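You operate a simulated robot arm through the tools that you are given. There is no shell and no other tool.

The job below is to be done with a simulated robot arm. You get a single attempt, and the scene is never put back.

Task
Tighten the rim knobs of DUNE and MOON, then light both wheels.
Fine: both knobs tight before a switch goes on; the mode knobs stay on GLOW; leave both on.

It is judged by the outcome, as a careful person would: the job done as asked, and still so three seconds after it is handed in. It fails if anything else is knocked over, pushed out of place, dropped, spilled or broken.

Robot
A 7-joint arm with a two-finger parallel gripper, fixed in place. Base frame: the origin is on the floor under the middle of its stand, x ahead of it, y to its left, z up. Units: m, degrees, N and s.
It reaches about 1.247 m from its shoulder. Its first joint turns from -132.0 to 132.0 degrees. Payload 3.91 kg.
The tool frame sits at the grasp point between the pads (the TCP): z along the fingers, y along the line on which they close. The tips reach 0.03 m beyond it. Largest opening 0.11 m; finger width 0.02, thickness 0.01; the body of the gripper, 0.048 by 0.112 m, starts 0.055 m behind the TCP.
Orientation is told as [roll, pitch, yaw] about the base's x, y, z axes, in that order, counted from this pose: with the fingers straight down and closing along the base's y, the tool's x points along the base's -x, its y along +y and its z along -z.

Tools
- The arm moves only by the tool jog_arm. Its argument "commands" is one flat list of numbers, 7 for each row, row after row: the shift along the tool's x, y, z in m, then the turn, a rotation vector about the tool's x, y, z in degrees, then the gripper command, from -1 (fully open) to 1 (shut), values between in proportion. In form: [dx, dy, dz, rx, ry, rz, fingers, dx, dy, dz, rx, ry, rz, fingers, ...]. A call has 1 to 20 rows; each row shifts and turns the commanded pose from where the row before left it, along the tool's axes as they then stand. Rows are played at 5 a second. More than 0.05 m and 8.6 degrees between two rows, or a gripper value outside its range, and nothing of the call is played. Where a pose cannot be reached the arm comes as near as it can. A force on the tool above 50 N (or 10 N above the force at the start of the call, whichever is more), or a blocked arm, ends the call early, and 0.2 s more pass. Each finger travels about 0.108 m/s and halts on what it meets, pressing with about 23 N; the grip force reading is that of the motor and also rises with nothing between the fingers. The clock runs only during rows and for 0.2 s after the last one: add rows that do not move to give the fingers time. The reply holds the time, the measured pose of the TCP, the force on the tool along the base axes, the opening and the grip force, in the units named above and with some noise, with the torque about the TCP (base axes, N m) and any sound that the robot's microphone picked up.
- Cameras (640 x 400 px; columns grow to the right, rows downward): "scene" is fixed at [0.2187, -0.6494, 1.6945]; the picture's right is [0.78, -0.63, 0.00], its down [-0.27, -0.33, -0.90] and it looks along [0.57, 0.70, -0.43] (base axes); focal length 309 px, centre (320, 200). "wrist" rides on the gripper at [0.072, 0.017, -0.103] in the tool frame; the picture's right is [-0.23, 0.97, 0.00], its down [-0.76, -0.18, -0.62] and it looks along [-0.61, -0.14, 0.78] (tool axes); focal length 222 px, centre (320, 200). There is no depth. A picture from a camera that has moved, and an enlarged one, comes with that camera's place and axes in the base frame and with its lens.
- get_image(camera): a new picture of that camera. The clock stands still meanwhile.
- inspect(camera, box): a new picture of the part [left, top, right, bottom] of that camera's present view, enlarged. The clock stands still meanwhile.
- close_job(): hands the job in; it is judged then, once.

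Nothing tells you positions but the pictures and the camera data. Unless the task says otherwise, let go and move clear before handing in.

The tools are called after ">>>" by a JSON object that holds its "api" and its "payload". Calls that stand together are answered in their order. jog_arm: Moves the arm, as the interface text tells. Its arguments: {"type":"object","properties":{"commands":{"type":"array","items":{"type":"number"}}},"required":["commands"]} The other tools are called the same way: get_image (camera) takes a picture; inspect (camera, box) takes an enlarged picture of a part of a camera's view; close_job () hands the job in.

At the start:

```text
time_s: 0.0
tool_pos: [0.3065, 0.4576, 1.4288]
orientation: [0.0, 0.1, 0.0]
contact_force: [0.0, -0.3, -0.1]
wrist_torque: [-0.01, 0.0, -0.01]
grip_width: 0.11
gripper_force: 0.0
```

scene: 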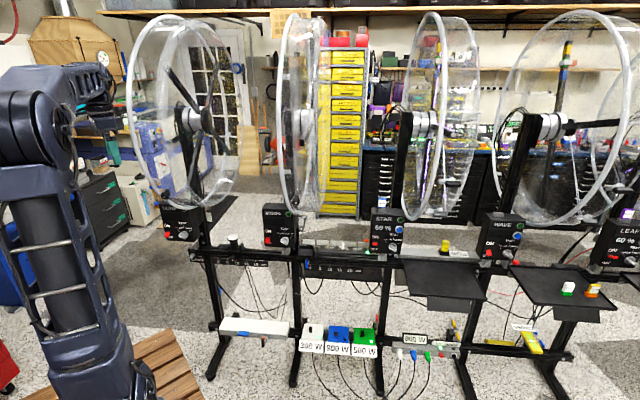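
wrist: 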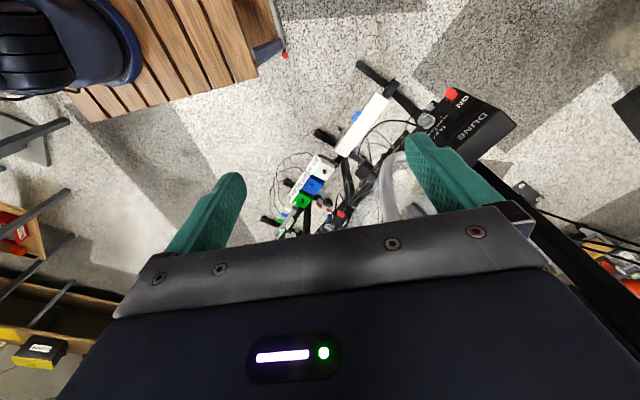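

I see a row of transparent wheels on stands, each with a control box (DUNE, MOON, STAR, WAVE, LEAF...). I'll look closer at the boxes and the rims before moving.

>>> {"api": "inspect", "payload": {"camera": "scene", "box": [120, 180, 320, 305]}}

>>> {"api": "inspect", "payload": {"camera": "scene", "box": [120, 0, 320, 125]}}

>>> {"api": "inspect", "payload": {"camera": "scene", "box": [120, 100, 320, 225]}}

>>> {"api": "inspect", "payload": {"camera": "scene", "box": [350, 180, 640, 360]}}

>>> {"api": "inspect", "payload": {"camera": "scene", "box": [190, 280, 480, 400]}}

```text
3.20 times, centred on (220, 242) of scene
camera zoom: at [0.2187, -0.6494, 1.6945], right [0.78, -0.63, 0.0], down [-0.27, -0.33, -0.9], along [0.57, 0.7, -0.43], focal length 990 px, centre (640, 64)
```

zoom: 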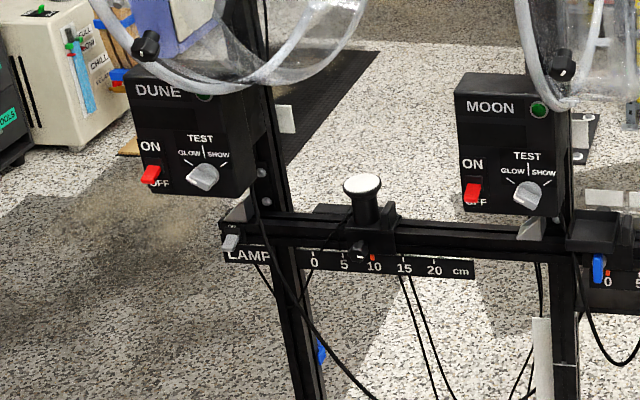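

```text
3.20 times, centred on (220, 62) of scene
camera zoom: at [0.2187, -0.6494, 1.6945], right [0.78, -0.63, 0.0], down [-0.27, -0.33, -0.9], along [0.57, 0.7, -0.43], focal length 990 px, centre (640, 640)
```

zoom: 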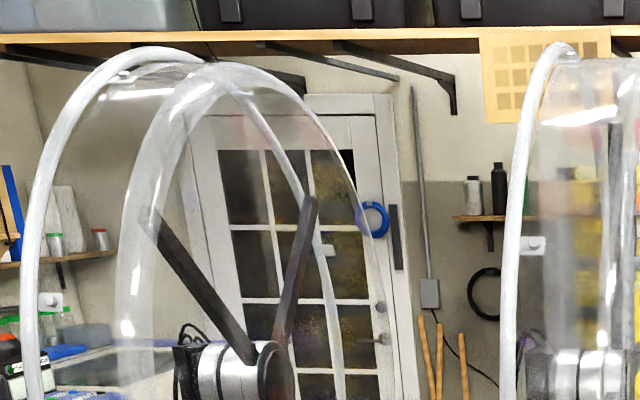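

```text
3.20 times, centred on (220, 162) of scene
camera zoom: at [0.2187, -0.6494, 1.6945], right [0.78, -0.63, 0.0], down [-0.27, -0.33, -0.9], along [0.57, 0.7, -0.43], focal length 990 px, centre (640, 320)
```

zoom: 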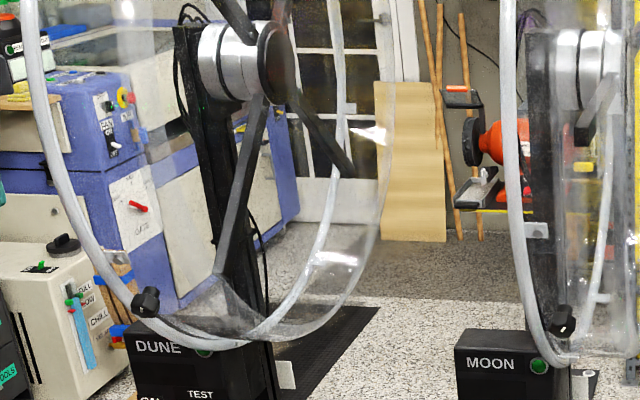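

```text
2.21 times, centred on (495, 270) of scene
camera zoom: at [0.2187, -0.6494, 1.6945], right [0.78, -0.63, 0.0], down [-0.27, -0.33, -0.9], along [0.57, 0.7, -0.43], focal length 683 px, centre (-66, 46)
```

zoom: 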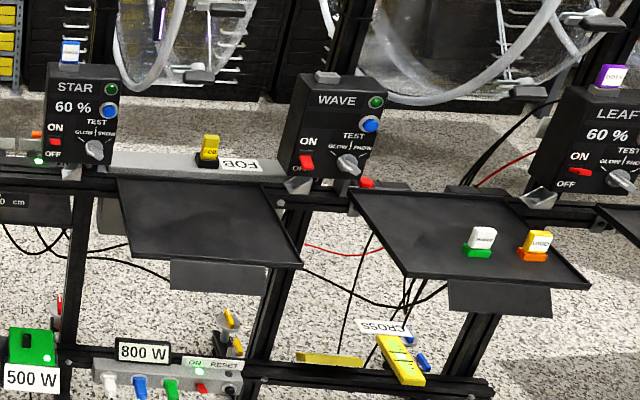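

```text
2.21 times, centred on (335, 340) of scene
camera zoom: at [0.2187, -0.6494, 1.6945], right [0.78, -0.63, 0.0], down [-0.27, -0.33, -0.9], along [0.57, 0.7, -0.43], focal length 683 px, centre (287, -109)
```

zoom: 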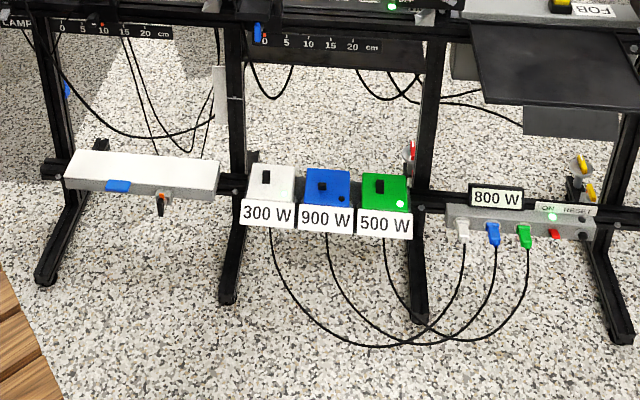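

I take DUNE's box to be near (0.44, 0.75, 0.95) and MOON's near (0.77, 0.41, 0.95), in a row running along (0.7, -0.7), with black knobs low on the rims. I'll back the gripper away from DUNE's wheel and turn it so the wrist camera faces the row.

>>> {"api": "jog_arm", "payload": {"commands": [0.0125, -0.03, 0, 0, 0, 0, -1, 0.0125, -0.03, 0, 0, 0, 0, -1, 0.0125, -0.03, 0, 0, 0, 0, -1, 0.0125, -0.03, 0, 0, 0, 0, -1, 0, 0, 0, 0, 0, -7.5, -1, 0, 0, 0, 0, 0, -7.5, -1, 0, 0, 0, 0, 0, -7.5, -1, 0, 0, 0, 0, 0, -7.5, -1, 0, 0, 0, 0, 0, -7.5, -1, 0, 0, 0, 0, 0, -7.5, -1, 0, 0, 0, 0, 0, 0, -1]}}

>>> {"api": "get_image", "payload": {"camera": "wrist"}}

>>> {"api": "get_image", "payload": {"camera": "scene"}}

```text
time_s: 2.4
tool_pos: [0.2556, 0.3351, 1.4276]
orientation: [0.0, 0.0, 45.1]
contact_force: [-0.1, 0.5, 0.2]
wrist_torque: [0.01, 0.03, 0.0]
grip_width: 0.1099
gripper_force: 0.0
```

```text
taken
camera wrist: at [0.1932, 0.2964, 1.5313], right [-0.53, 0.85, 0.0], down [0.66, 0.41, 0.62], along [0.53, 0.33, -0.78], focal length 222 px, centre (320, 200)
```

wrist: 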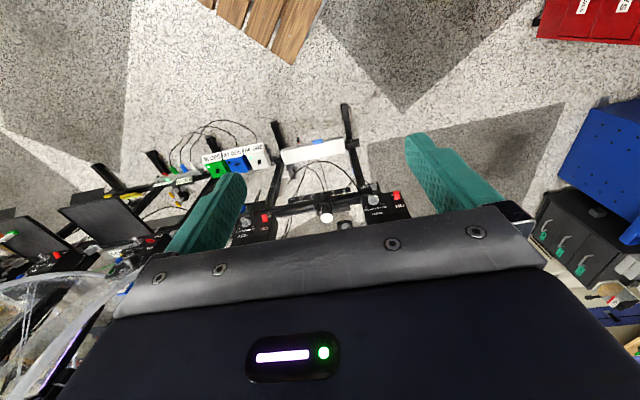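

```text
taken
```

scene: 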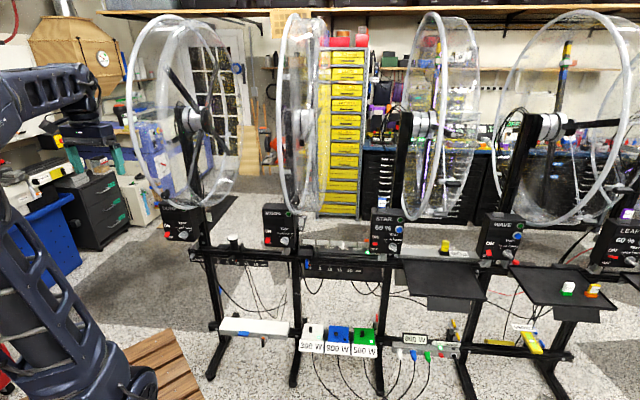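

The camera now faces the row but looks too far down. I'll tilt the fingers 45° up toward the row so the view becomes nearly horizontal.

>>> {"api": "jog_arm", "payload": {"commands": [0, 0, 0, 0, -7.5, 0, -1, 0, 0, 0, 0, -7.5, 0, -1, 0, 0, 0, 0, -7.5, 0, -1, 0, 0, 0, 0, -7.5, 0, -1, 0, 0, 0, 0, -7.5, 0, -1, 0, 0, 0, 0, -7.5, 0, -1, 0, 0, 0, 0, 0, 0, -1]}}

>>> {"api": "get_image", "payload": {"camera": "wrist"}}

>>> {"api": "get_image", "payload": {"camera": "scene"}}

```text
time_s: 4.0
tool_pos: [0.255, 0.3343, 1.4285]
orientation: [0.1, -45.2, 45.0]
contact_force: [-0.2, -0.5, 0.0]
wrist_torque: [-0.01, 0.0, -0.01]
grip_width: 0.1098
gripper_force: 0.0
```

```text
taken
camera wrist: at [0.1561, 0.2603, 1.4495], right [-0.58, 0.8, 0.16], down [0.19, -0.06, 0.98], along [0.79, 0.59, -0.12], focal length 222 px, centre (320, 200)
```

wrist: 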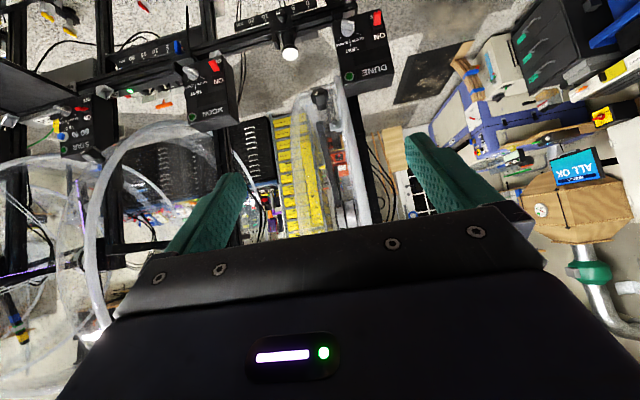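

```text
taken
```

scene: 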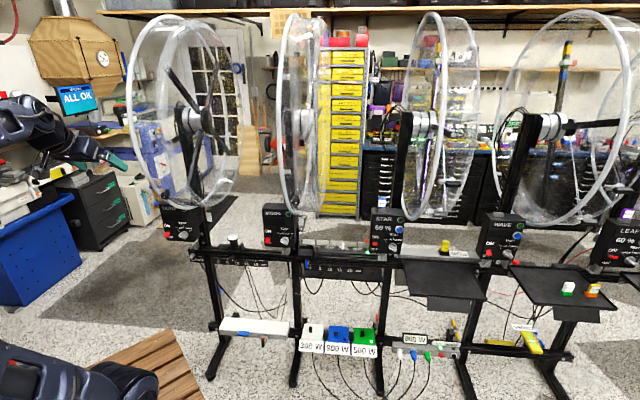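

The wrist camera now shows DUNE and MOON upside-down with the black rim knob standing in front of DUNE's wheel; triangulation puts it near (0.426, 0.495, 1.232). I'll enlarge it and the boxes.

>>> {"api": "inspect", "payload": {"camera": "wrist", "box": [270, 60, 400, 141]}}

>>> {"api": "inspect", "payload": {"camera": "wrist", "box": [320, 0, 420, 62]}}

>>> {"api": "inspect", "payload": {"camera": "wrist", "box": [170, 40, 290, 115]}}

>>> {"api": "inspect", "payload": {"camera": "scene", "box": [145, 175, 225, 225]}}

>>> {"api": "inspect", "payload": {"camera": "scene", "box": [255, 175, 335, 225]}}

```text
4.92 times, centred on (335, 100) of wrist
camera zoom: at [0.1561, 0.2603, 1.4495], right [-0.58, 0.8, 0.16], down [0.19, -0.06, 0.98], along [0.79, 0.59, -0.12], focal length 1094 px, centre (246, 690)
```

zoom: 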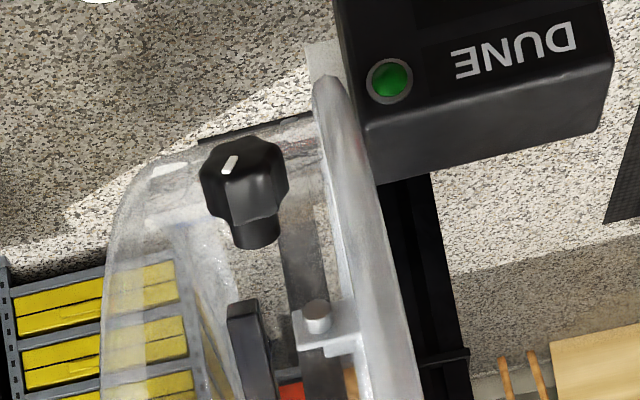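

```text
6.40 times, centred on (370, 31) of wrist
camera zoom: at [0.1561, 0.2603, 1.4495], right [-0.58, 0.8, 0.16], down [0.19, -0.06, 0.98], along [0.79, 0.59, -0.12], focal length 1422 px, centre (0, 1282)
```

zoom: 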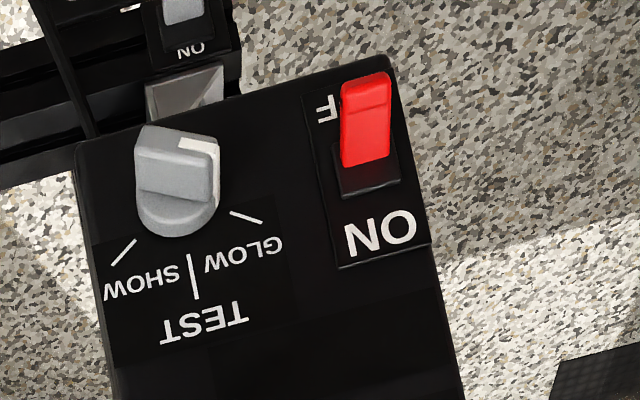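

```text
5.33 times, centred on (230, 78) of wrist
camera zoom: at [0.1561, 0.2603, 1.4495], right [-0.58, 0.8, 0.16], down [0.19, -0.06, 0.98], along [0.79, 0.59, -0.12], focal length 1185 px, centre (800, 853)
```

zoom: 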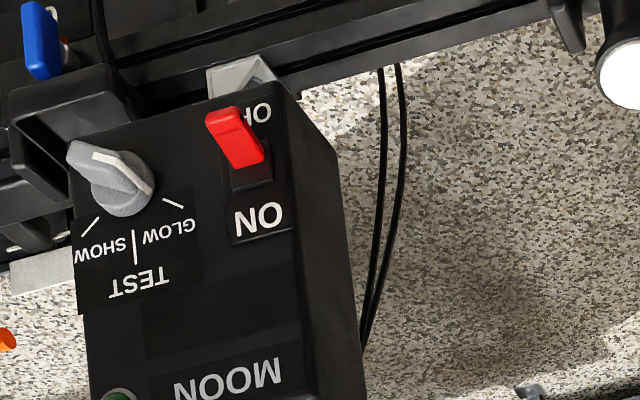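

```text
8.00 times, centred on (185, 200) of scene
camera zoom: at [0.2187, -0.6494, 1.6945], right [0.78, -0.63, 0.0], down [-0.27, -0.33, -0.9], along [0.57, 0.7, -0.43], focal length 2475 px, centre (1400, 200)
```

zoom: 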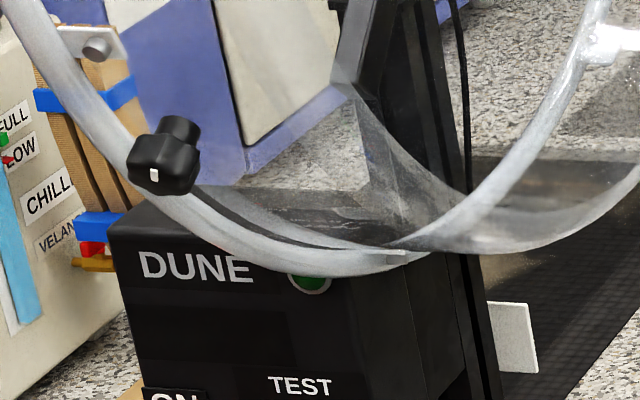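

```text
8.00 times, centred on (295, 200) of scene
camera zoom: at [0.2187, -0.6494, 1.6945], right [0.78, -0.63, 0.0], down [-0.27, -0.33, -0.9], along [0.57, 0.7, -0.43], focal length 2475 px, centre (520, 200)
```

zoom: 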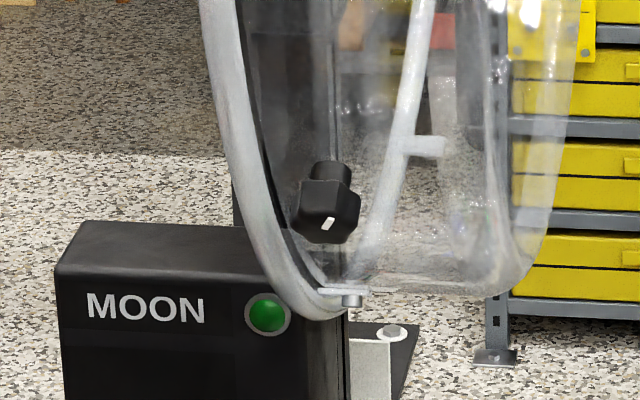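

The rim knob is a lobed black knob with a white tick on a short shaft, pointing outward and down from the rim, and both mode knobs look set to GLOW or near it. I'll lower the arm to see the rim knob level and from closer to find its axis.

>>> {"api": "jog_arm", "payload": {"commands": [0.0311, 0, 0.0311, 0, 0, 0, -1, 0.0311, 0, 0.0311, 0, 0, 0, -1, 0.0311, 0, 0.0311, 0, 0, 0, -1, 0.0311, 0, 0.0311, 0, 0, 0, -1, 0.0311, 0, 0.0311, 0, 0, 0, -1, 0, 0, 0, 0, 0, 0, -1]}}

>>> {"api": "get_image", "payload": {"camera": "wrist"}}

>>> {"api": "get_image", "payload": {"camera": "scene"}}

```text
time_s: 5.4
tool_pos: [0.2571, 0.3347, 1.2079]
orientation: [0.0, -45.0, 45.0]
contact_force: [0.1, 0.2, 0.3]
wrist_torque: [0.01, -0.03, 0.01]
grip_width: 0.1098
gripper_force: 0.1
```

```text
taken
camera wrist: at [0.1566, 0.2602, 1.2302], right [-0.57, 0.8, 0.16], down [0.19, -0.06, 0.98], along [0.79, 0.59, -0.12], focal length 222 px, centre (320, 200)
```

wrist: 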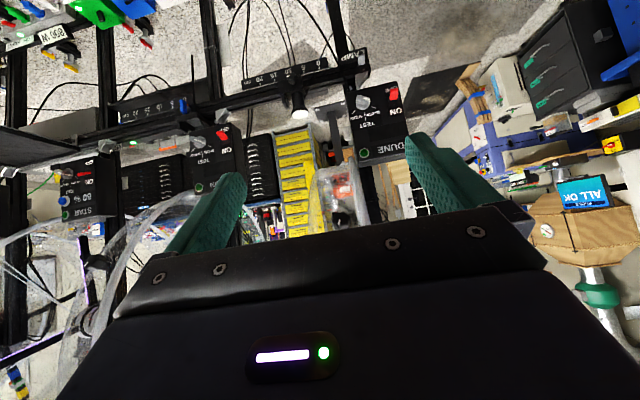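

```text
taken
```

scene: 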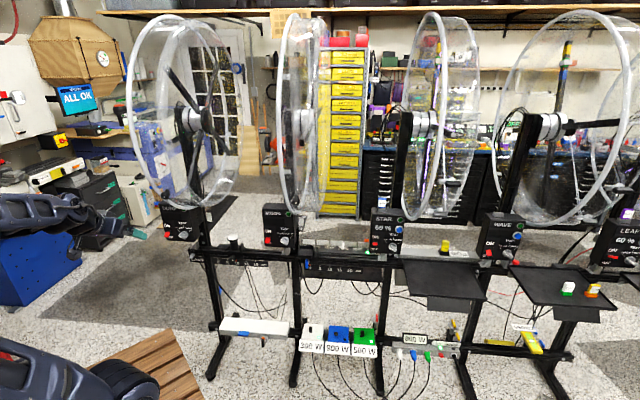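

>>> {"api": "inspect", "payload": {"camera": "wrist", "box": [270, 130, 420, 224]}}

>>> {"api": "inspect", "payload": {"camera": "wrist", "box": [330, 60, 420, 116]}}

>>> {"api": "inspect", "payload": {"camera": "wrist", "box": [120, 90, 270, 184]}}

```text
4.26 times, centred on (345, 177) of wrist
camera zoom: at [0.1566, 0.2602, 1.2302], right [-0.57, 0.8, 0.16], down [0.19, -0.06, 0.98], along [0.79, 0.59, -0.12], focal length 945 px, centre (214, 298)
```

zoom: 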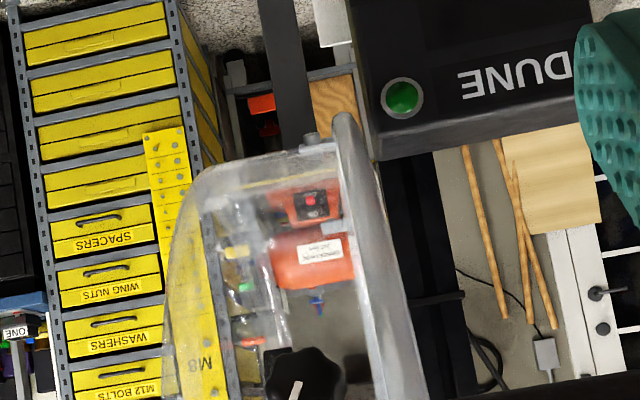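

```text
7.11 times, centred on (375, 88) of wrist
camera zoom: at [0.1566, 0.2602, 1.2302], right [-0.57, 0.8, 0.16], down [0.19, -0.06, 0.98], along [0.79, 0.59, -0.12], focal length 1580 px, centre (-71, 996)
```

zoom: 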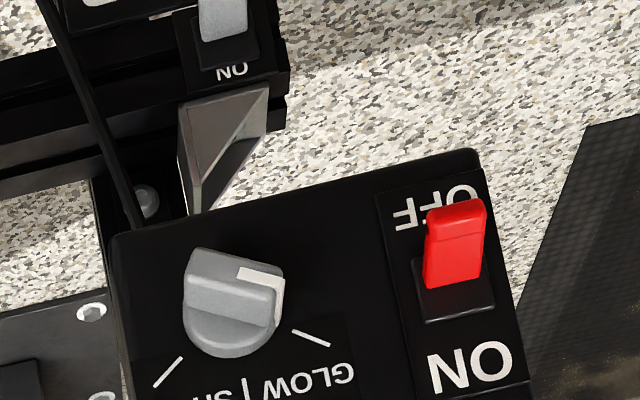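

```text
4.26 times, centred on (195, 137) of wrist
camera zoom: at [0.1566, 0.2602, 1.2302], right [-0.57, 0.8, 0.16], down [0.19, -0.06, 0.98], along [0.79, 0.59, -0.12], focal length 945 px, centre (852, 468)
```

zoom: 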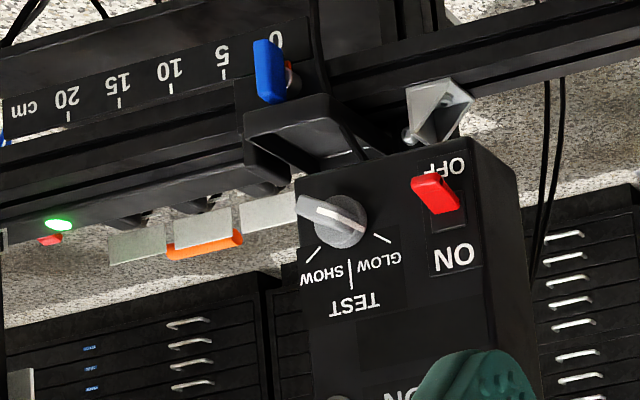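

The knob's face with its tick faces the robot, but the gripper hides most of it. I'll tilt the fingers up to near horizontal so the knob comes into the clear part of the view.

>>> {"api": "jog_arm", "payload": {"commands": [-0.0247, 0, -0.0247, 0, 0, 0, -1, -0.0247, 0, -0.0247, 0, 0, 0, -1, 0, 0, 0, 0, -7.5, 0, -1, 0, 0, 0, 0, -7.5, 0, -1, 0, 0, 0, 0, -7.5, 0, -1, 0, 0, 0, 0, -7.5, 0, -1, 0, 0, 0, 0, 0, 0, -1]}}

>>> {"api": "get_image", "payload": {"camera": "wrist"}}

>>> {"api": "get_image", "payload": {"camera": "scene"}}

```text
time_s: 7.0
tool_pos: [0.2602, 0.3345, 1.277]
orientation: [1.1, -74.8, 43.9]
contact_force: [0.2, -0.7, -0.3]
wrist_torque: [0.0, 0.02, -0.01]
grip_width: 0.1099
gripper_force: 0.1
```

```text
taken
camera wrist: at [0.1648, 0.2628, 1.2335], right [-0.65, 0.73, 0.22], down [-0.15, -0.41, 0.9], along [0.75, 0.55, 0.38], focal length 222 px, centre (320, 200)
```

wrist: 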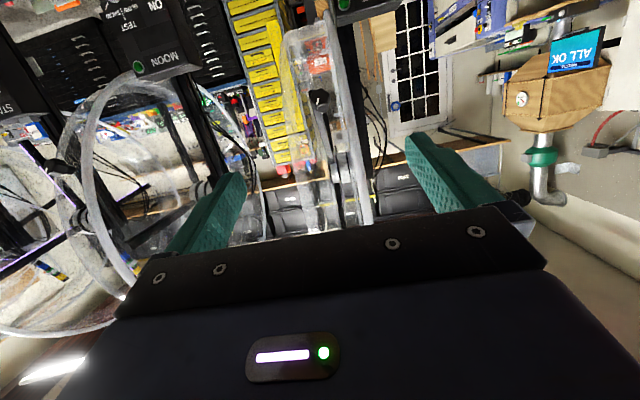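

```text
taken
```

scene: 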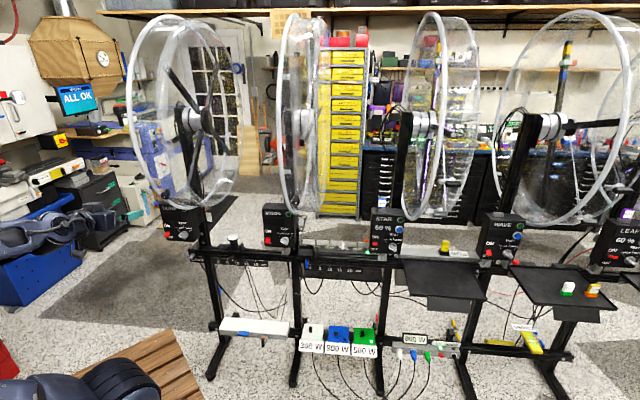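

>>> {"api": "inspect", "payload": {"camera": "wrist", "box": [280, 60, 380, 122]}}

>>> {"api": "inspect", "payload": {"camera": "wrist", "box": [230, 20, 430, 145]}}

>>> {"api": "inspect", "payload": {"camera": "wrist", "box": [20, 60, 230, 191]}}

```text
6.40 times, centred on (330, 91) of wrist
camera zoom: at [0.1648, 0.2628, 1.2335], right [-0.65, 0.73, 0.22], down [-0.15, -0.41, 0.9], along [0.75, 0.55, 0.38], focal length 1422 px, centre (256, 898)
```

zoom: 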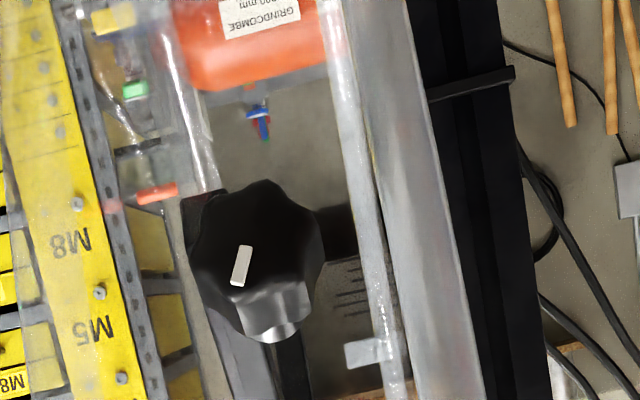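

```text
3.20 times, centred on (330, 82) of wrist
camera zoom: at [0.1648, 0.2628, 1.2335], right [-0.65, 0.73, 0.22], down [-0.15, -0.41, 0.9], along [0.75, 0.55, 0.38], focal length 711 px, centre (288, 576)
```

zoom: 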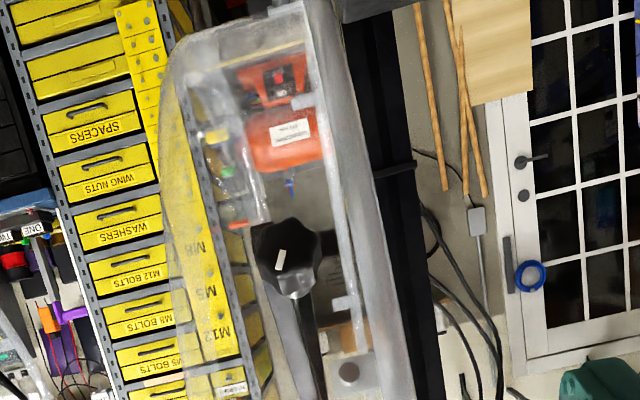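

```text
3.05 times, centred on (125, 126) of wrist
camera zoom: at [0.1648, 0.2628, 1.2335], right [-0.65, 0.73, 0.22], down [-0.15, -0.41, 0.9], along [0.75, 0.55, 0.38], focal length 677 px, centre (914, 427)
```

zoom: 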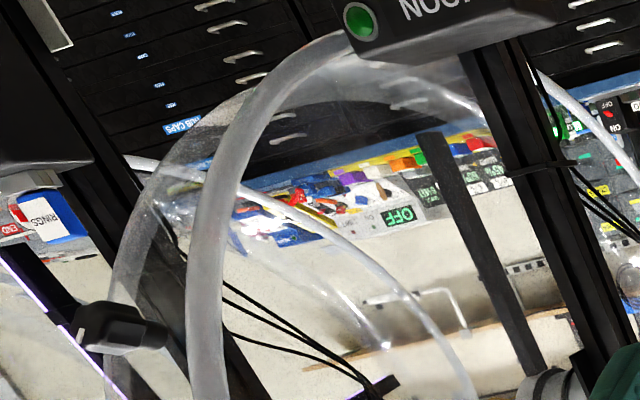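

From three views I place DUNE's knob face near (0.422, 0.495, 1.224) with its axis pointing out toward the robot and about 25° below level. I'll pitch the fingers up to about 25° above level, to match, while still well clear, then look again.

>>> {"api": "jog_arm", "payload": {"commands": [0, 0, 0, 0, -6.7, 0, -1, 0, 0, 0, 0, -6.7, 0, -1, 0, 0, 0, 0, -6.7, 0, -1, 0, 0, 0, 0, -6.7, 0, -1, 0, 0, 0, 0, -6.7, 0, -1, 0, 0, 0, 0, -6.7, 0, -1, 0.036, 0, 0, 0, 0, 0, -1, 0.036, 0, 0, 0, 0, 0, -1, 0.036, 0, 0, 0, 0, 0, -1, 0, 0, 0, 0, 0, 0, -1]}}

>>> {"api": "get_image", "payload": {"camera": "wrist"}}

>>> {"api": "get_image", "payload": {"camera": "scene"}}

```text
time_s: 8.0
tool_pos: [0.2998, 0.3787, 1.2815]
orientation: [106.3, -81.3, -60.3]
contact_force: [0.1, 0.7, 0.1]
wrist_torque: [0.01, 0.01, -0.05]
grip_width: 0.11
gripper_force: 0.0
out of reach, approached as far as the arm can: row 1, 2, 3, 4, 5
stopped in row 5: the arm was blocked; the commanded pose is now the measured one
```

```text
taken
camera wrist: at [0.2102, 0.3252, 1.2076], right [-0.68, 0.64, 0.37], down [-0.25, -0.67, 0.7], along [0.69, 0.38, 0.61], focal length 222 px, centre (320, 200)
```

wrist: 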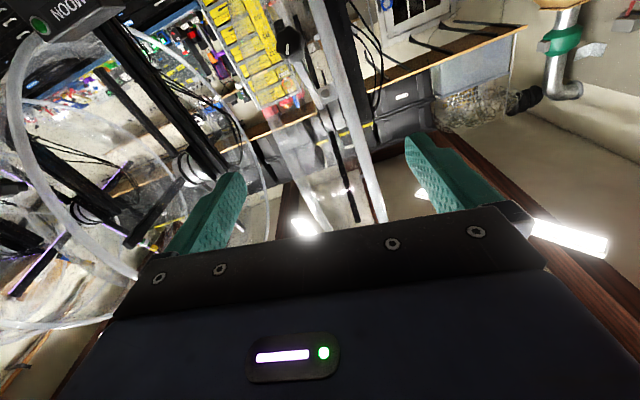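

```text
taken
```

scene: 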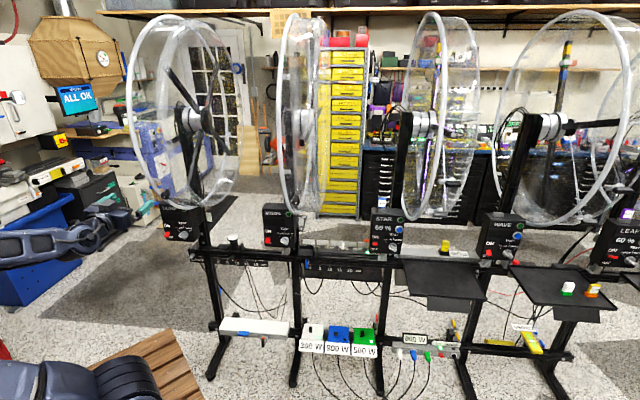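

The arm ran into a joint limit at about level, with the fingers slightly rolled. I'll straighten the roll, go lower and closer in front of the knob, and try pitching up again from there.

>>> {"api": "jog_arm", "payload": {"commands": [0, 0, 0, 0, 4, 0, -1, 0, 0, 0, 0, 0, -8.3, -1, 0.03, 0, 0.02, 0, 0, 0, -1, 0.03, 0, 0.02, 0, 0, 0, -1, 0.03, 0, 0.02, 0, 0, 0, -1, 0, 0, 0, 0, 0, 0, -1]}}

```text
time_s: 9.4
tool_pos: [0.3242, 0.422, 1.198]
orientation: [-85.9, -88.5, 132.0]
contact_force: [0.3, 0.4, 0.4]
wrist_torque: [0.01, 0.0, -0.02]
grip_width: 0.1099
gripper_force: 0.1
```

>>> {"api": "jog_arm", "payload": {"commands": [0, 0, 0, 0, -5, 0, -1, 0, 0, 0, 0, -5, 0, -1, 0, 0, 0, 0, -5, 0, -1, 0, 0, 0, 0, 0, 0, -1]}}

>>> {"api": "get_image", "payload": {"camera": "wrist"}}

>>> {"api": "get_image", "payload": {"camera": "scene"}}

```text
time_s: 10.4
tool_pos: [0.3275, 0.4326, 1.2018]
orientation: [-174.4, -75.0, -139.4]
contact_force: [0.4, -0.4, 0.4]
wrist_torque: [0.02, 0.0, 0.02]
grip_width: 0.1104
gripper_force: 0.0
out of reach, approached as far as the arm can: row 1, 2
```

```text
taken
camera wrist: at [0.2599, 0.3851, 1.1044], right [-0.75, 0.64, 0.19], down [-0.44, -0.69, 0.58], along [0.5, 0.35, 0.79], focal length 222 px, centre (320, 200)
```

wrist: 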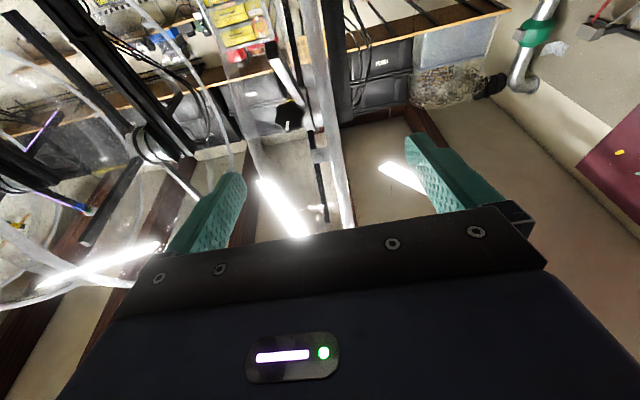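

```text
taken
```

scene: 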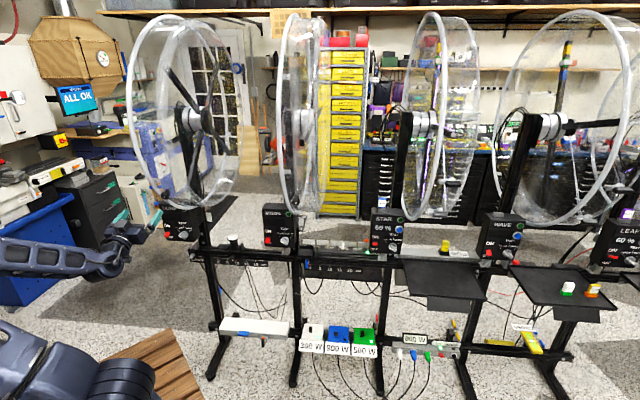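

That worked: the fingers now point about 15° up and the knob is in clear view. I'll enlarge it.

>>> {"api": "inspect", "payload": {"camera": "wrist", "box": [240, 80, 360, 155]}}

>>> {"api": "inspect", "payload": {"camera": "wrist", "box": [150, 20, 430, 195]}}

```text
5.33 times, centred on (300, 118) of wrist
camera zoom: at [0.2599, 0.3851, 1.1044], right [-0.75, 0.64, 0.19], down [-0.44, -0.69, 0.58], along [0.5, 0.35, 0.79], focal length 1185 px, centre (427, 640)
```

zoom: 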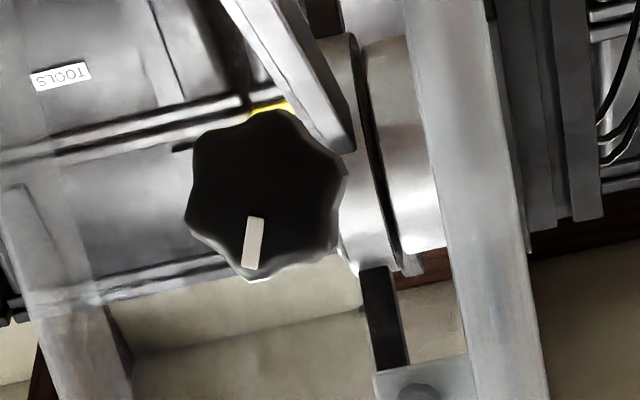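

```text
2.29 times, centred on (290, 108) of wrist
camera zoom: at [0.2599, 0.3851, 1.1044], right [-0.75, 0.64, 0.19], down [-0.44, -0.69, 0.58], along [0.5, 0.35, 0.79], focal length 508 px, centre (389, 411)
```

zoom: 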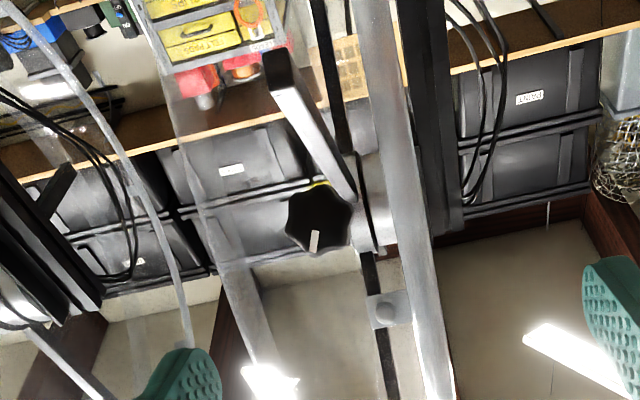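

>>> {"api": "inspect", "payload": {"camera": "wrist", "box": [264, 92, 316, 124]}}

>>> {"api": "inspect", "payload": {"camera": "scene", "box": [152, 180, 184, 200]}}

>>> {"api": "inspect", "payload": {"camera": "scene", "box": [282, 188, 314, 208]}}

```text
12.31 times, centred on (290, 108) of wrist
camera zoom: at [0.2599, 0.3851, 1.1044], right [-0.75, 0.64, 0.19], down [-0.44, -0.69, 0.58], along [0.5, 0.35, 0.79], focal length 2734 px, centre (689, 1332)
```

zoom: 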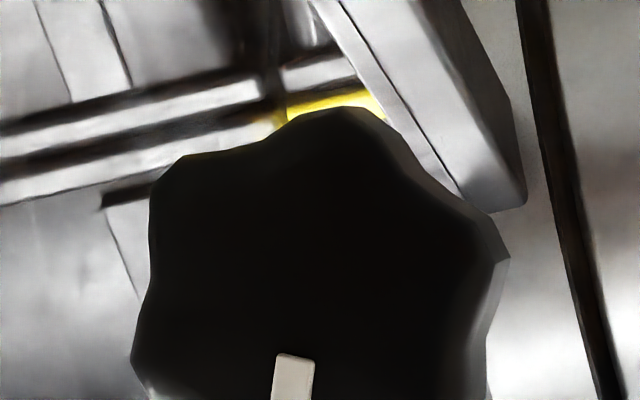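

```text
16.00 times, centred on (168, 190) of scene
camera zoom: at [0.2187, -0.6494, 1.6945], right [0.78, -0.63, 0.0], down [-0.27, -0.33, -0.9], along [0.57, 0.7, -0.43], focal length 4950 px, centre (2752, 360)
```

zoom: 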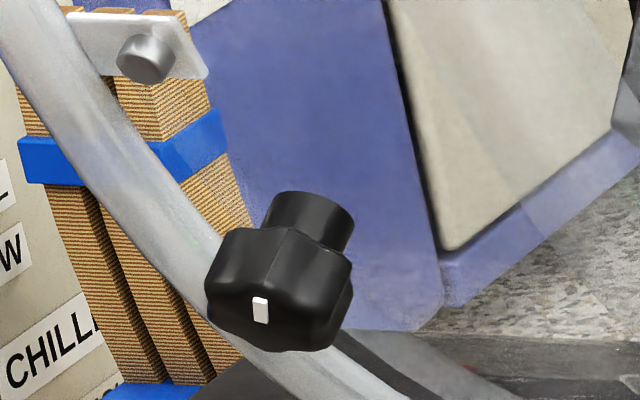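

```text
16.00 times, centred on (298, 198) of scene
camera zoom: at [0.2187, -0.6494, 1.6945], right [0.78, -0.63, 0.0], down [-0.27, -0.33, -0.9], along [0.57, 0.7, -0.43], focal length 4950 px, centre (672, 232)
```

zoom: 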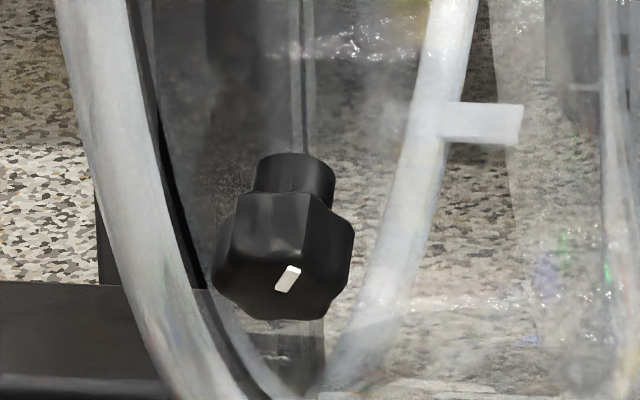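

The knob is a seven-lobed knob about 29 mm across, its axis about 35° below level, face centre near n=0.648 (0.421, 0.494, 1.221). I'll pitch up further toward 35°.

>>> {"api": "jog_arm", "payload": {"commands": [0, 0, 0, 0, -5, 0, -1, 0, 0, 0, 0, -5, 0, -1, 0, 0, 0, 0, -5, 0, -1, 0, 0, 0, 0, -5, 0, -1, 0, 0, 0, 0, 0, 0, -1]}}

>>> {"api": "get_image", "payload": {"camera": "wrist"}}

>>> {"api": "get_image", "payload": {"camera": "scene"}}

```text
time_s: 11.6
tool_pos: [0.3311, 0.4291, 1.2012]
orientation: [-178.2, -55.2, -135.6]
contact_force: [0.6, 0.1, 0.5]
wrist_torque: [-0.04, 0.0, 0.01]
grip_width: 0.11
gripper_force: 0.1
```

```text
taken
camera wrist: at [0.2907, 0.4089, 1.0818], right [-0.79, 0.59, 0.17], down [-0.53, -0.8, 0.27], along [0.29, 0.13, 0.95], focal length 222 px, centre (320, 200)
```

wrist: 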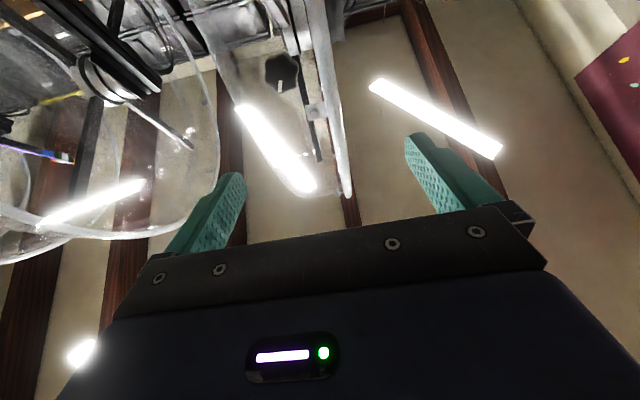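

```text
taken
```

scene: 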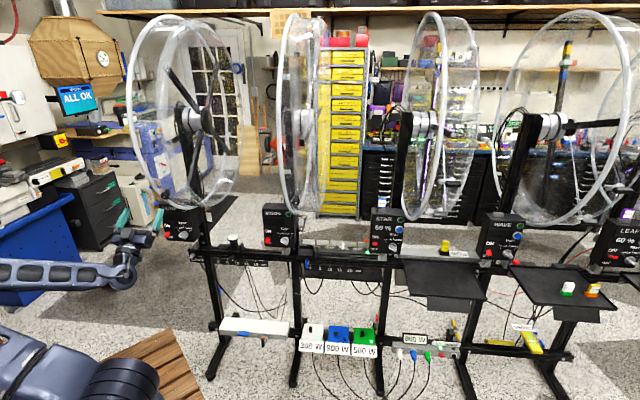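

The fingers now point about 35° up, matching the knob axis estimate. I'll check the knob from this steeper view to verify its axis.

>>> {"api": "inspect", "payload": {"camera": "wrist", "box": [262, 58, 302, 83]}}

>>> {"api": "inspect", "payload": {"camera": "wrist", "box": [230, 30, 390, 130]}}

>>> {"api": "inspect", "payload": {"camera": "scene", "box": [90, 170, 210, 245]}}

```text
16.00 times, centred on (282, 70) of wrist
camera zoom: at [0.2907, 0.4089, 1.0818], right [-0.79, 0.59, 0.17], down [-0.53, -0.8, 0.27], along [0.29, 0.13, 0.95], focal length 3554 px, centre (928, 2272)
```

zoom: 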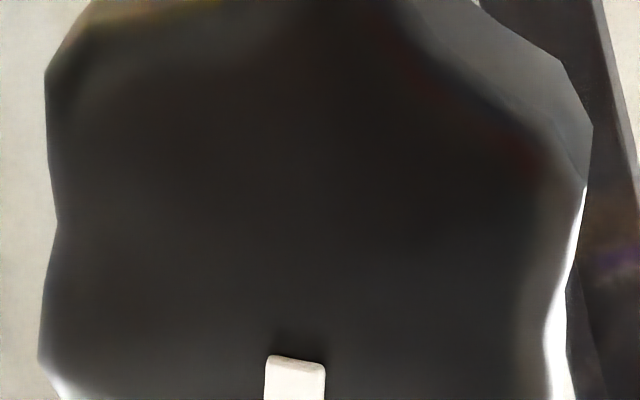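

```text
4.00 times, centred on (310, 80) of wrist
camera zoom: at [0.2907, 0.4089, 1.0818], right [-0.79, 0.59, 0.17], down [-0.53, -0.8, 0.27], along [0.29, 0.13, 0.95], focal length 888 px, centre (360, 680)
```

zoom: 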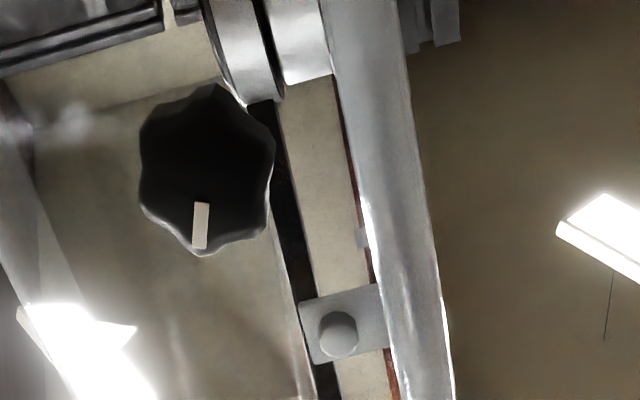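

```text
5.33 times, centred on (150, 208) of scene
camera zoom: at [0.2187, -0.6494, 1.6945], right [0.78, -0.63, 0.0], down [-0.27, -0.33, -0.9], along [0.57, 0.7, -0.43], focal length 1650 px, centre (1227, 160)
```

zoom: 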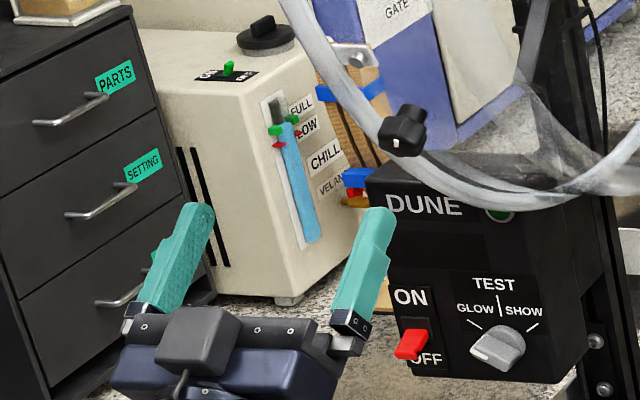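

The rim tube's inner edge is about 28 mm to the left of the knob axis and its surface about 15 mm deeper than the knob face, so I'll only take the outer 13 mm of the knob. Moving to a pre-grip point 5 cm out along the axis with the fingers partly closed.

>>> {"api": "jog_arm", "payload": {"commands": [0.0155, -0.0062, 0.0115, 0.45, 0, 0.12, -0.3, 0.0155, -0.0062, 0.0115, 0.45, 0, 0.12, 0.1, 0.0155, -0.0062, 0.0115, 0.4, 0, 0.11, 0.1, 0, 0, 0, 0, 0, 0, 0.1, 0, 0, 0, 0, 0, 0, 0.1]}}

>>> {"api": "get_image", "payload": {"camera": "wrist"}}

>>> {"api": "inspect", "payload": {"camera": "scene", "box": [110, 170, 230, 245]}}

```text
time_s: 12.8
tool_pos: [0.3759, 0.4566, 1.1831]
orientation: [-179.2, -55.2, -135.3]
contact_force: [-0.2, 0.0, 0.6]
wrist_torque: [-0.02, 0.03, -0.01]
grip_width: 0.0494
gripper_force: 0.1
```

```text
taken
camera wrist: at [0.3361, 0.438, 1.0647], right [-0.78, 0.59, 0.18], down [-0.54, -0.8, 0.27], along [0.3, 0.11, 0.95], focal length 222 px, centre (320, 200)
```

wrist: 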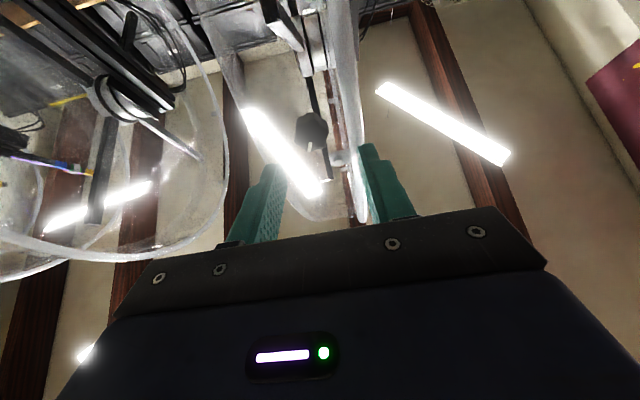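

```text
5.33 times, centred on (170, 208) of scene
camera zoom: at [0.2187, -0.6494, 1.6945], right [0.78, -0.63, 0.0], down [-0.27, -0.33, -0.9], along [0.57, 0.7, -0.43], focal length 1650 px, centre (1120, 160)
```

zoom: 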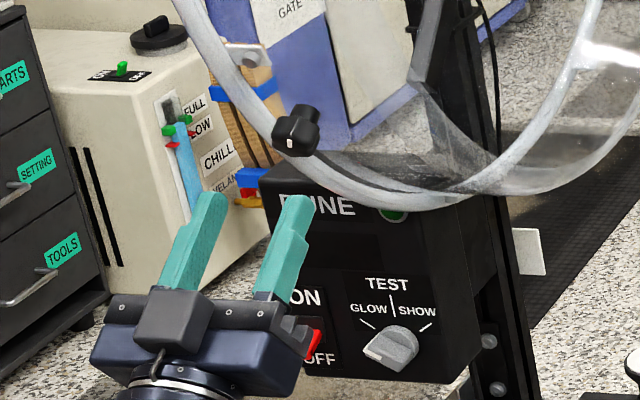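

>>> {"api": "inspect", "payload": {"camera": "wrist", "box": [250, 90, 390, 177]}}

>>> {"api": "inspect", "payload": {"camera": "wrist", "box": [284, 108, 344, 146]}}

```text
4.57 times, centred on (320, 134) of wrist
camera zoom: at [0.3361, 0.438, 1.0647], right [-0.78, 0.59, 0.18], down [-0.54, -0.8, 0.27], along [0.3, 0.11, 0.95], focal length 1015 px, centre (320, 504)
```

zoom: 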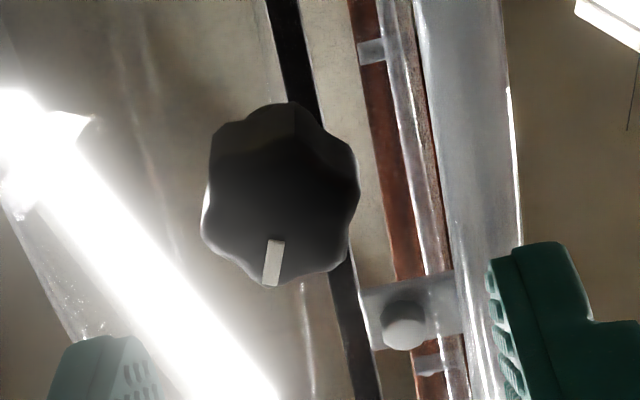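

```text
10.53 times, centred on (314, 127) of wrist
camera zoom: at [0.3361, 0.438, 1.0647], right [-0.78, 0.59, 0.18], down [-0.54, -0.8, 0.27], along [0.3, 0.11, 0.95], focal length 2338 px, centre (383, 968)
```

zoom: 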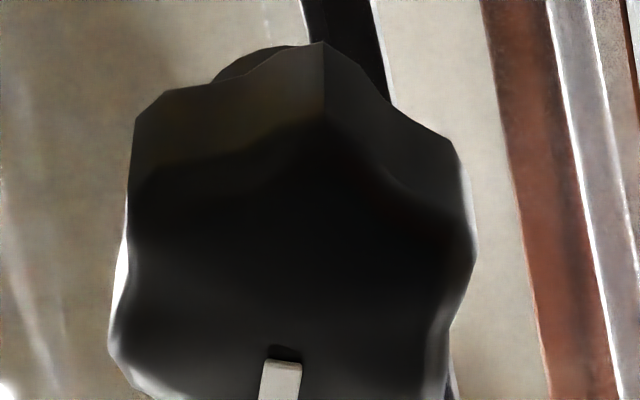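

The knob face centre checks out at n≈0.647, r≈-0.051, z≈1.22. I'll correct the 6 mm sideways error and then advance along the axis.

>>> {"api": "jog_arm", "payload": {"commands": [0.0023, -0.0057, 0.0033, 0, 0, 0, 0.1, 0, 0, 0, 0, 0, 0, 0.1, 0, 0, 0, 0, 0, 0, 0.1]}}

>>> {"api": "inspect", "payload": {"camera": "scene", "box": [110, 170, 230, 245]}}

>>> {"api": "inspect", "payload": {"camera": "wrist", "box": [230, 90, 410, 202]}}

```text
time_s: 13.6
tool_pos: [0.3846, 0.4572, 1.1828]
orientation: [-179.2, -55.0, -135.5]
contact_force: [-0.6, -0.5, -0.5]
wrist_torque: [-0.02, -0.02, 0.01]
grip_width: 0.0496
gripper_force: 0.0
```

```text
5.33 times, centred on (170, 208) of scene
camera zoom: at [0.2187, -0.6494, 1.6945], right [0.78, -0.63, 0.0], down [-0.27, -0.33, -0.9], along [0.57, 0.7, -0.43], focal length 1650 px, centre (1120, 160)
```

zoom: 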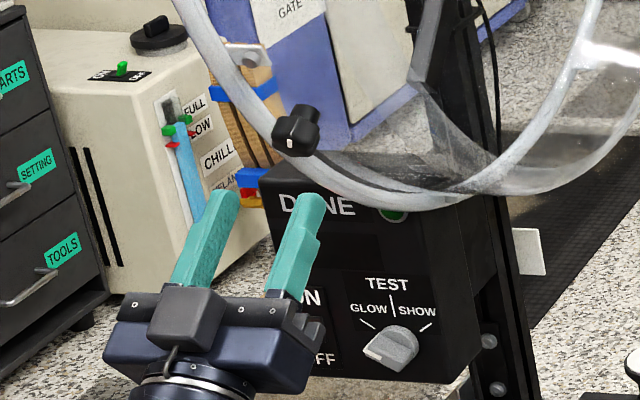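

```text
3.56 times, centred on (320, 146) of wrist
camera zoom: at [0.3431, 0.4378, 1.0641], right [-0.78, 0.59, 0.18], down [-0.54, -0.8, 0.27], along [0.3, 0.11, 0.95], focal length 790 px, centre (320, 392)
```

zoom: 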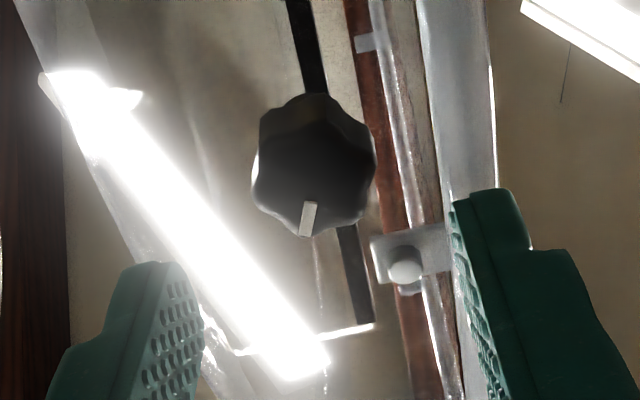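

Alignment looks good. Advancing 4.8 cm along the knob axis.

>>> {"api": "jog_arm", "payload": {"commands": [0, 0, 0.012, 0, 0, 0, 0.1, 0, 0, 0.012, 0, 0, 0, 0.1, 0, 0, 0.012, 0, 0, 0, 0.1, 0, 0, 0.01, 0, 0, 0, 0.1, 0, 0, 0, 0, 0, 0, 0.1]}}

>>> {"api": "inspect", "payload": {"camera": "scene", "box": [130, 165, 210, 215]}}

>>> {"api": "inspect", "payload": {"camera": "wrist", "box": [230, 90, 410, 202]}}

```text
time_s: 14.8
tool_pos: [0.4106, 0.4823, 1.2095]
orientation: [-179.2, -55.2, -135.3]
contact_force: [0.0, -0.8, -0.6]
wrist_torque: [0.0, -0.02, -0.01]
grip_width: 0.0496
gripper_force: 0.1
```

```text
8.00 times, centred on (170, 190) of scene
camera zoom: at [0.2187, -0.6494, 1.6945], right [0.78, -0.63, 0.0], down [-0.27, -0.33, -0.9], along [0.57, 0.7, -0.43], focal length 2475 px, centre (1520, 280)
```

zoom: 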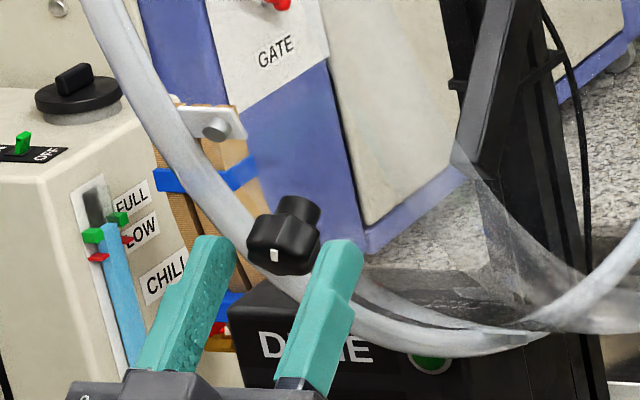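

```text
3.56 times, centred on (320, 146) of wrist
camera zoom: at [0.3705, 0.4642, 1.0904], right [-0.78, 0.59, 0.18], down [-0.54, -0.8, 0.27], along [0.3, 0.11, 0.95], focal length 790 px, centre (320, 392)
```

zoom: 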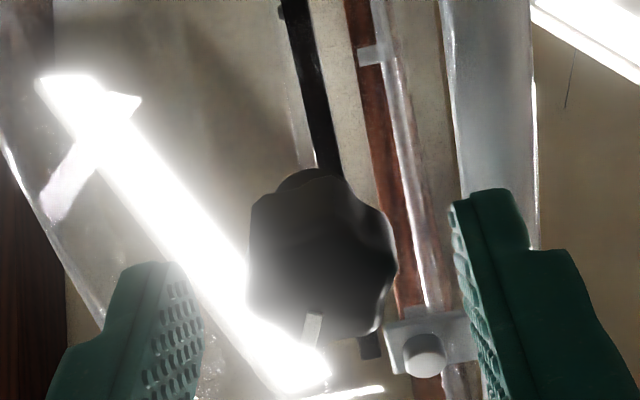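

The fingertips straddle the knob's outer 10 mm. I'll go 3 mm deeper and close.

>>> {"api": "jog_arm", "payload": {"commands": [0, 0, 0.003, 0, 0, 0, 0.1, 0, 0, 0, 0, 0, 0, 0.5, 0, 0, 0, 0, 0, 0, 1, 0, 0, 0, 0, 0, 0, 1]}}

>>> {"api": "inspect", "payload": {"camera": "scene", "box": [130, 165, 210, 215]}}

>>> {"api": "inspect", "payload": {"camera": "wrist", "box": [230, 90, 410, 202]}}

```text
time_s: 15.8
tool_pos: [0.4144, 0.4845, 1.2126]
orientation: [-179.5, -55.1, -135.3]
contact_force: [5.8, -4.2, -1.1]
wrist_torque: [0.28, 0.23, -0.6]
grip_width: 0.0295
gripper_force: 44.7
```

```text
8.00 times, centred on (170, 190) of scene
camera zoom: at [0.2187, -0.6494, 1.6945], right [0.78, -0.63, 0.0], down [-0.27, -0.33, -0.9], along [0.57, 0.7, -0.43], focal length 2475 px, centre (1520, 280)
```

zoom: 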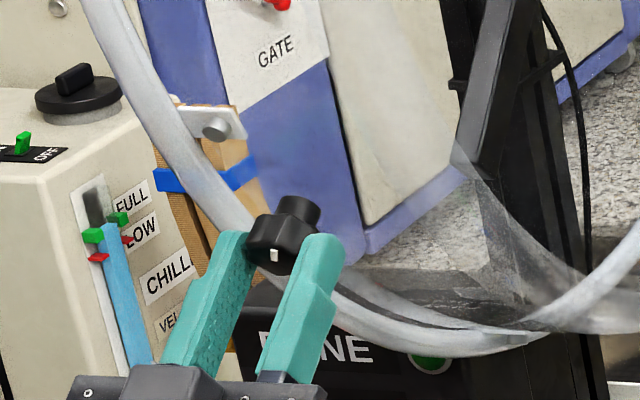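

```text
3.56 times, centred on (320, 146) of wrist
camera zoom: at [0.3725, 0.4658, 1.0921], right [-0.78, 0.59, 0.18], down [-0.54, -0.8, 0.27], along [0.3, 0.11, 0.95], focal length 790 px, centre (320, 392)
```

zoom: 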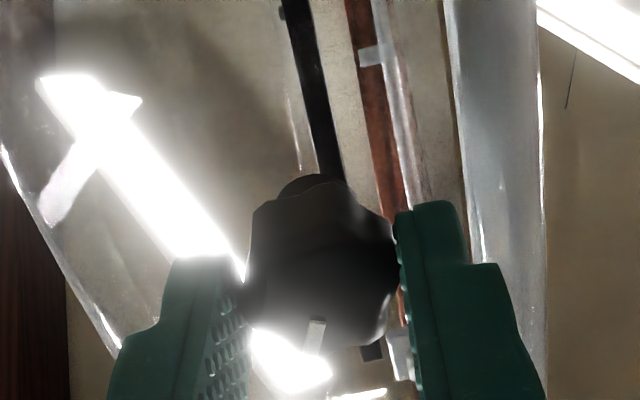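

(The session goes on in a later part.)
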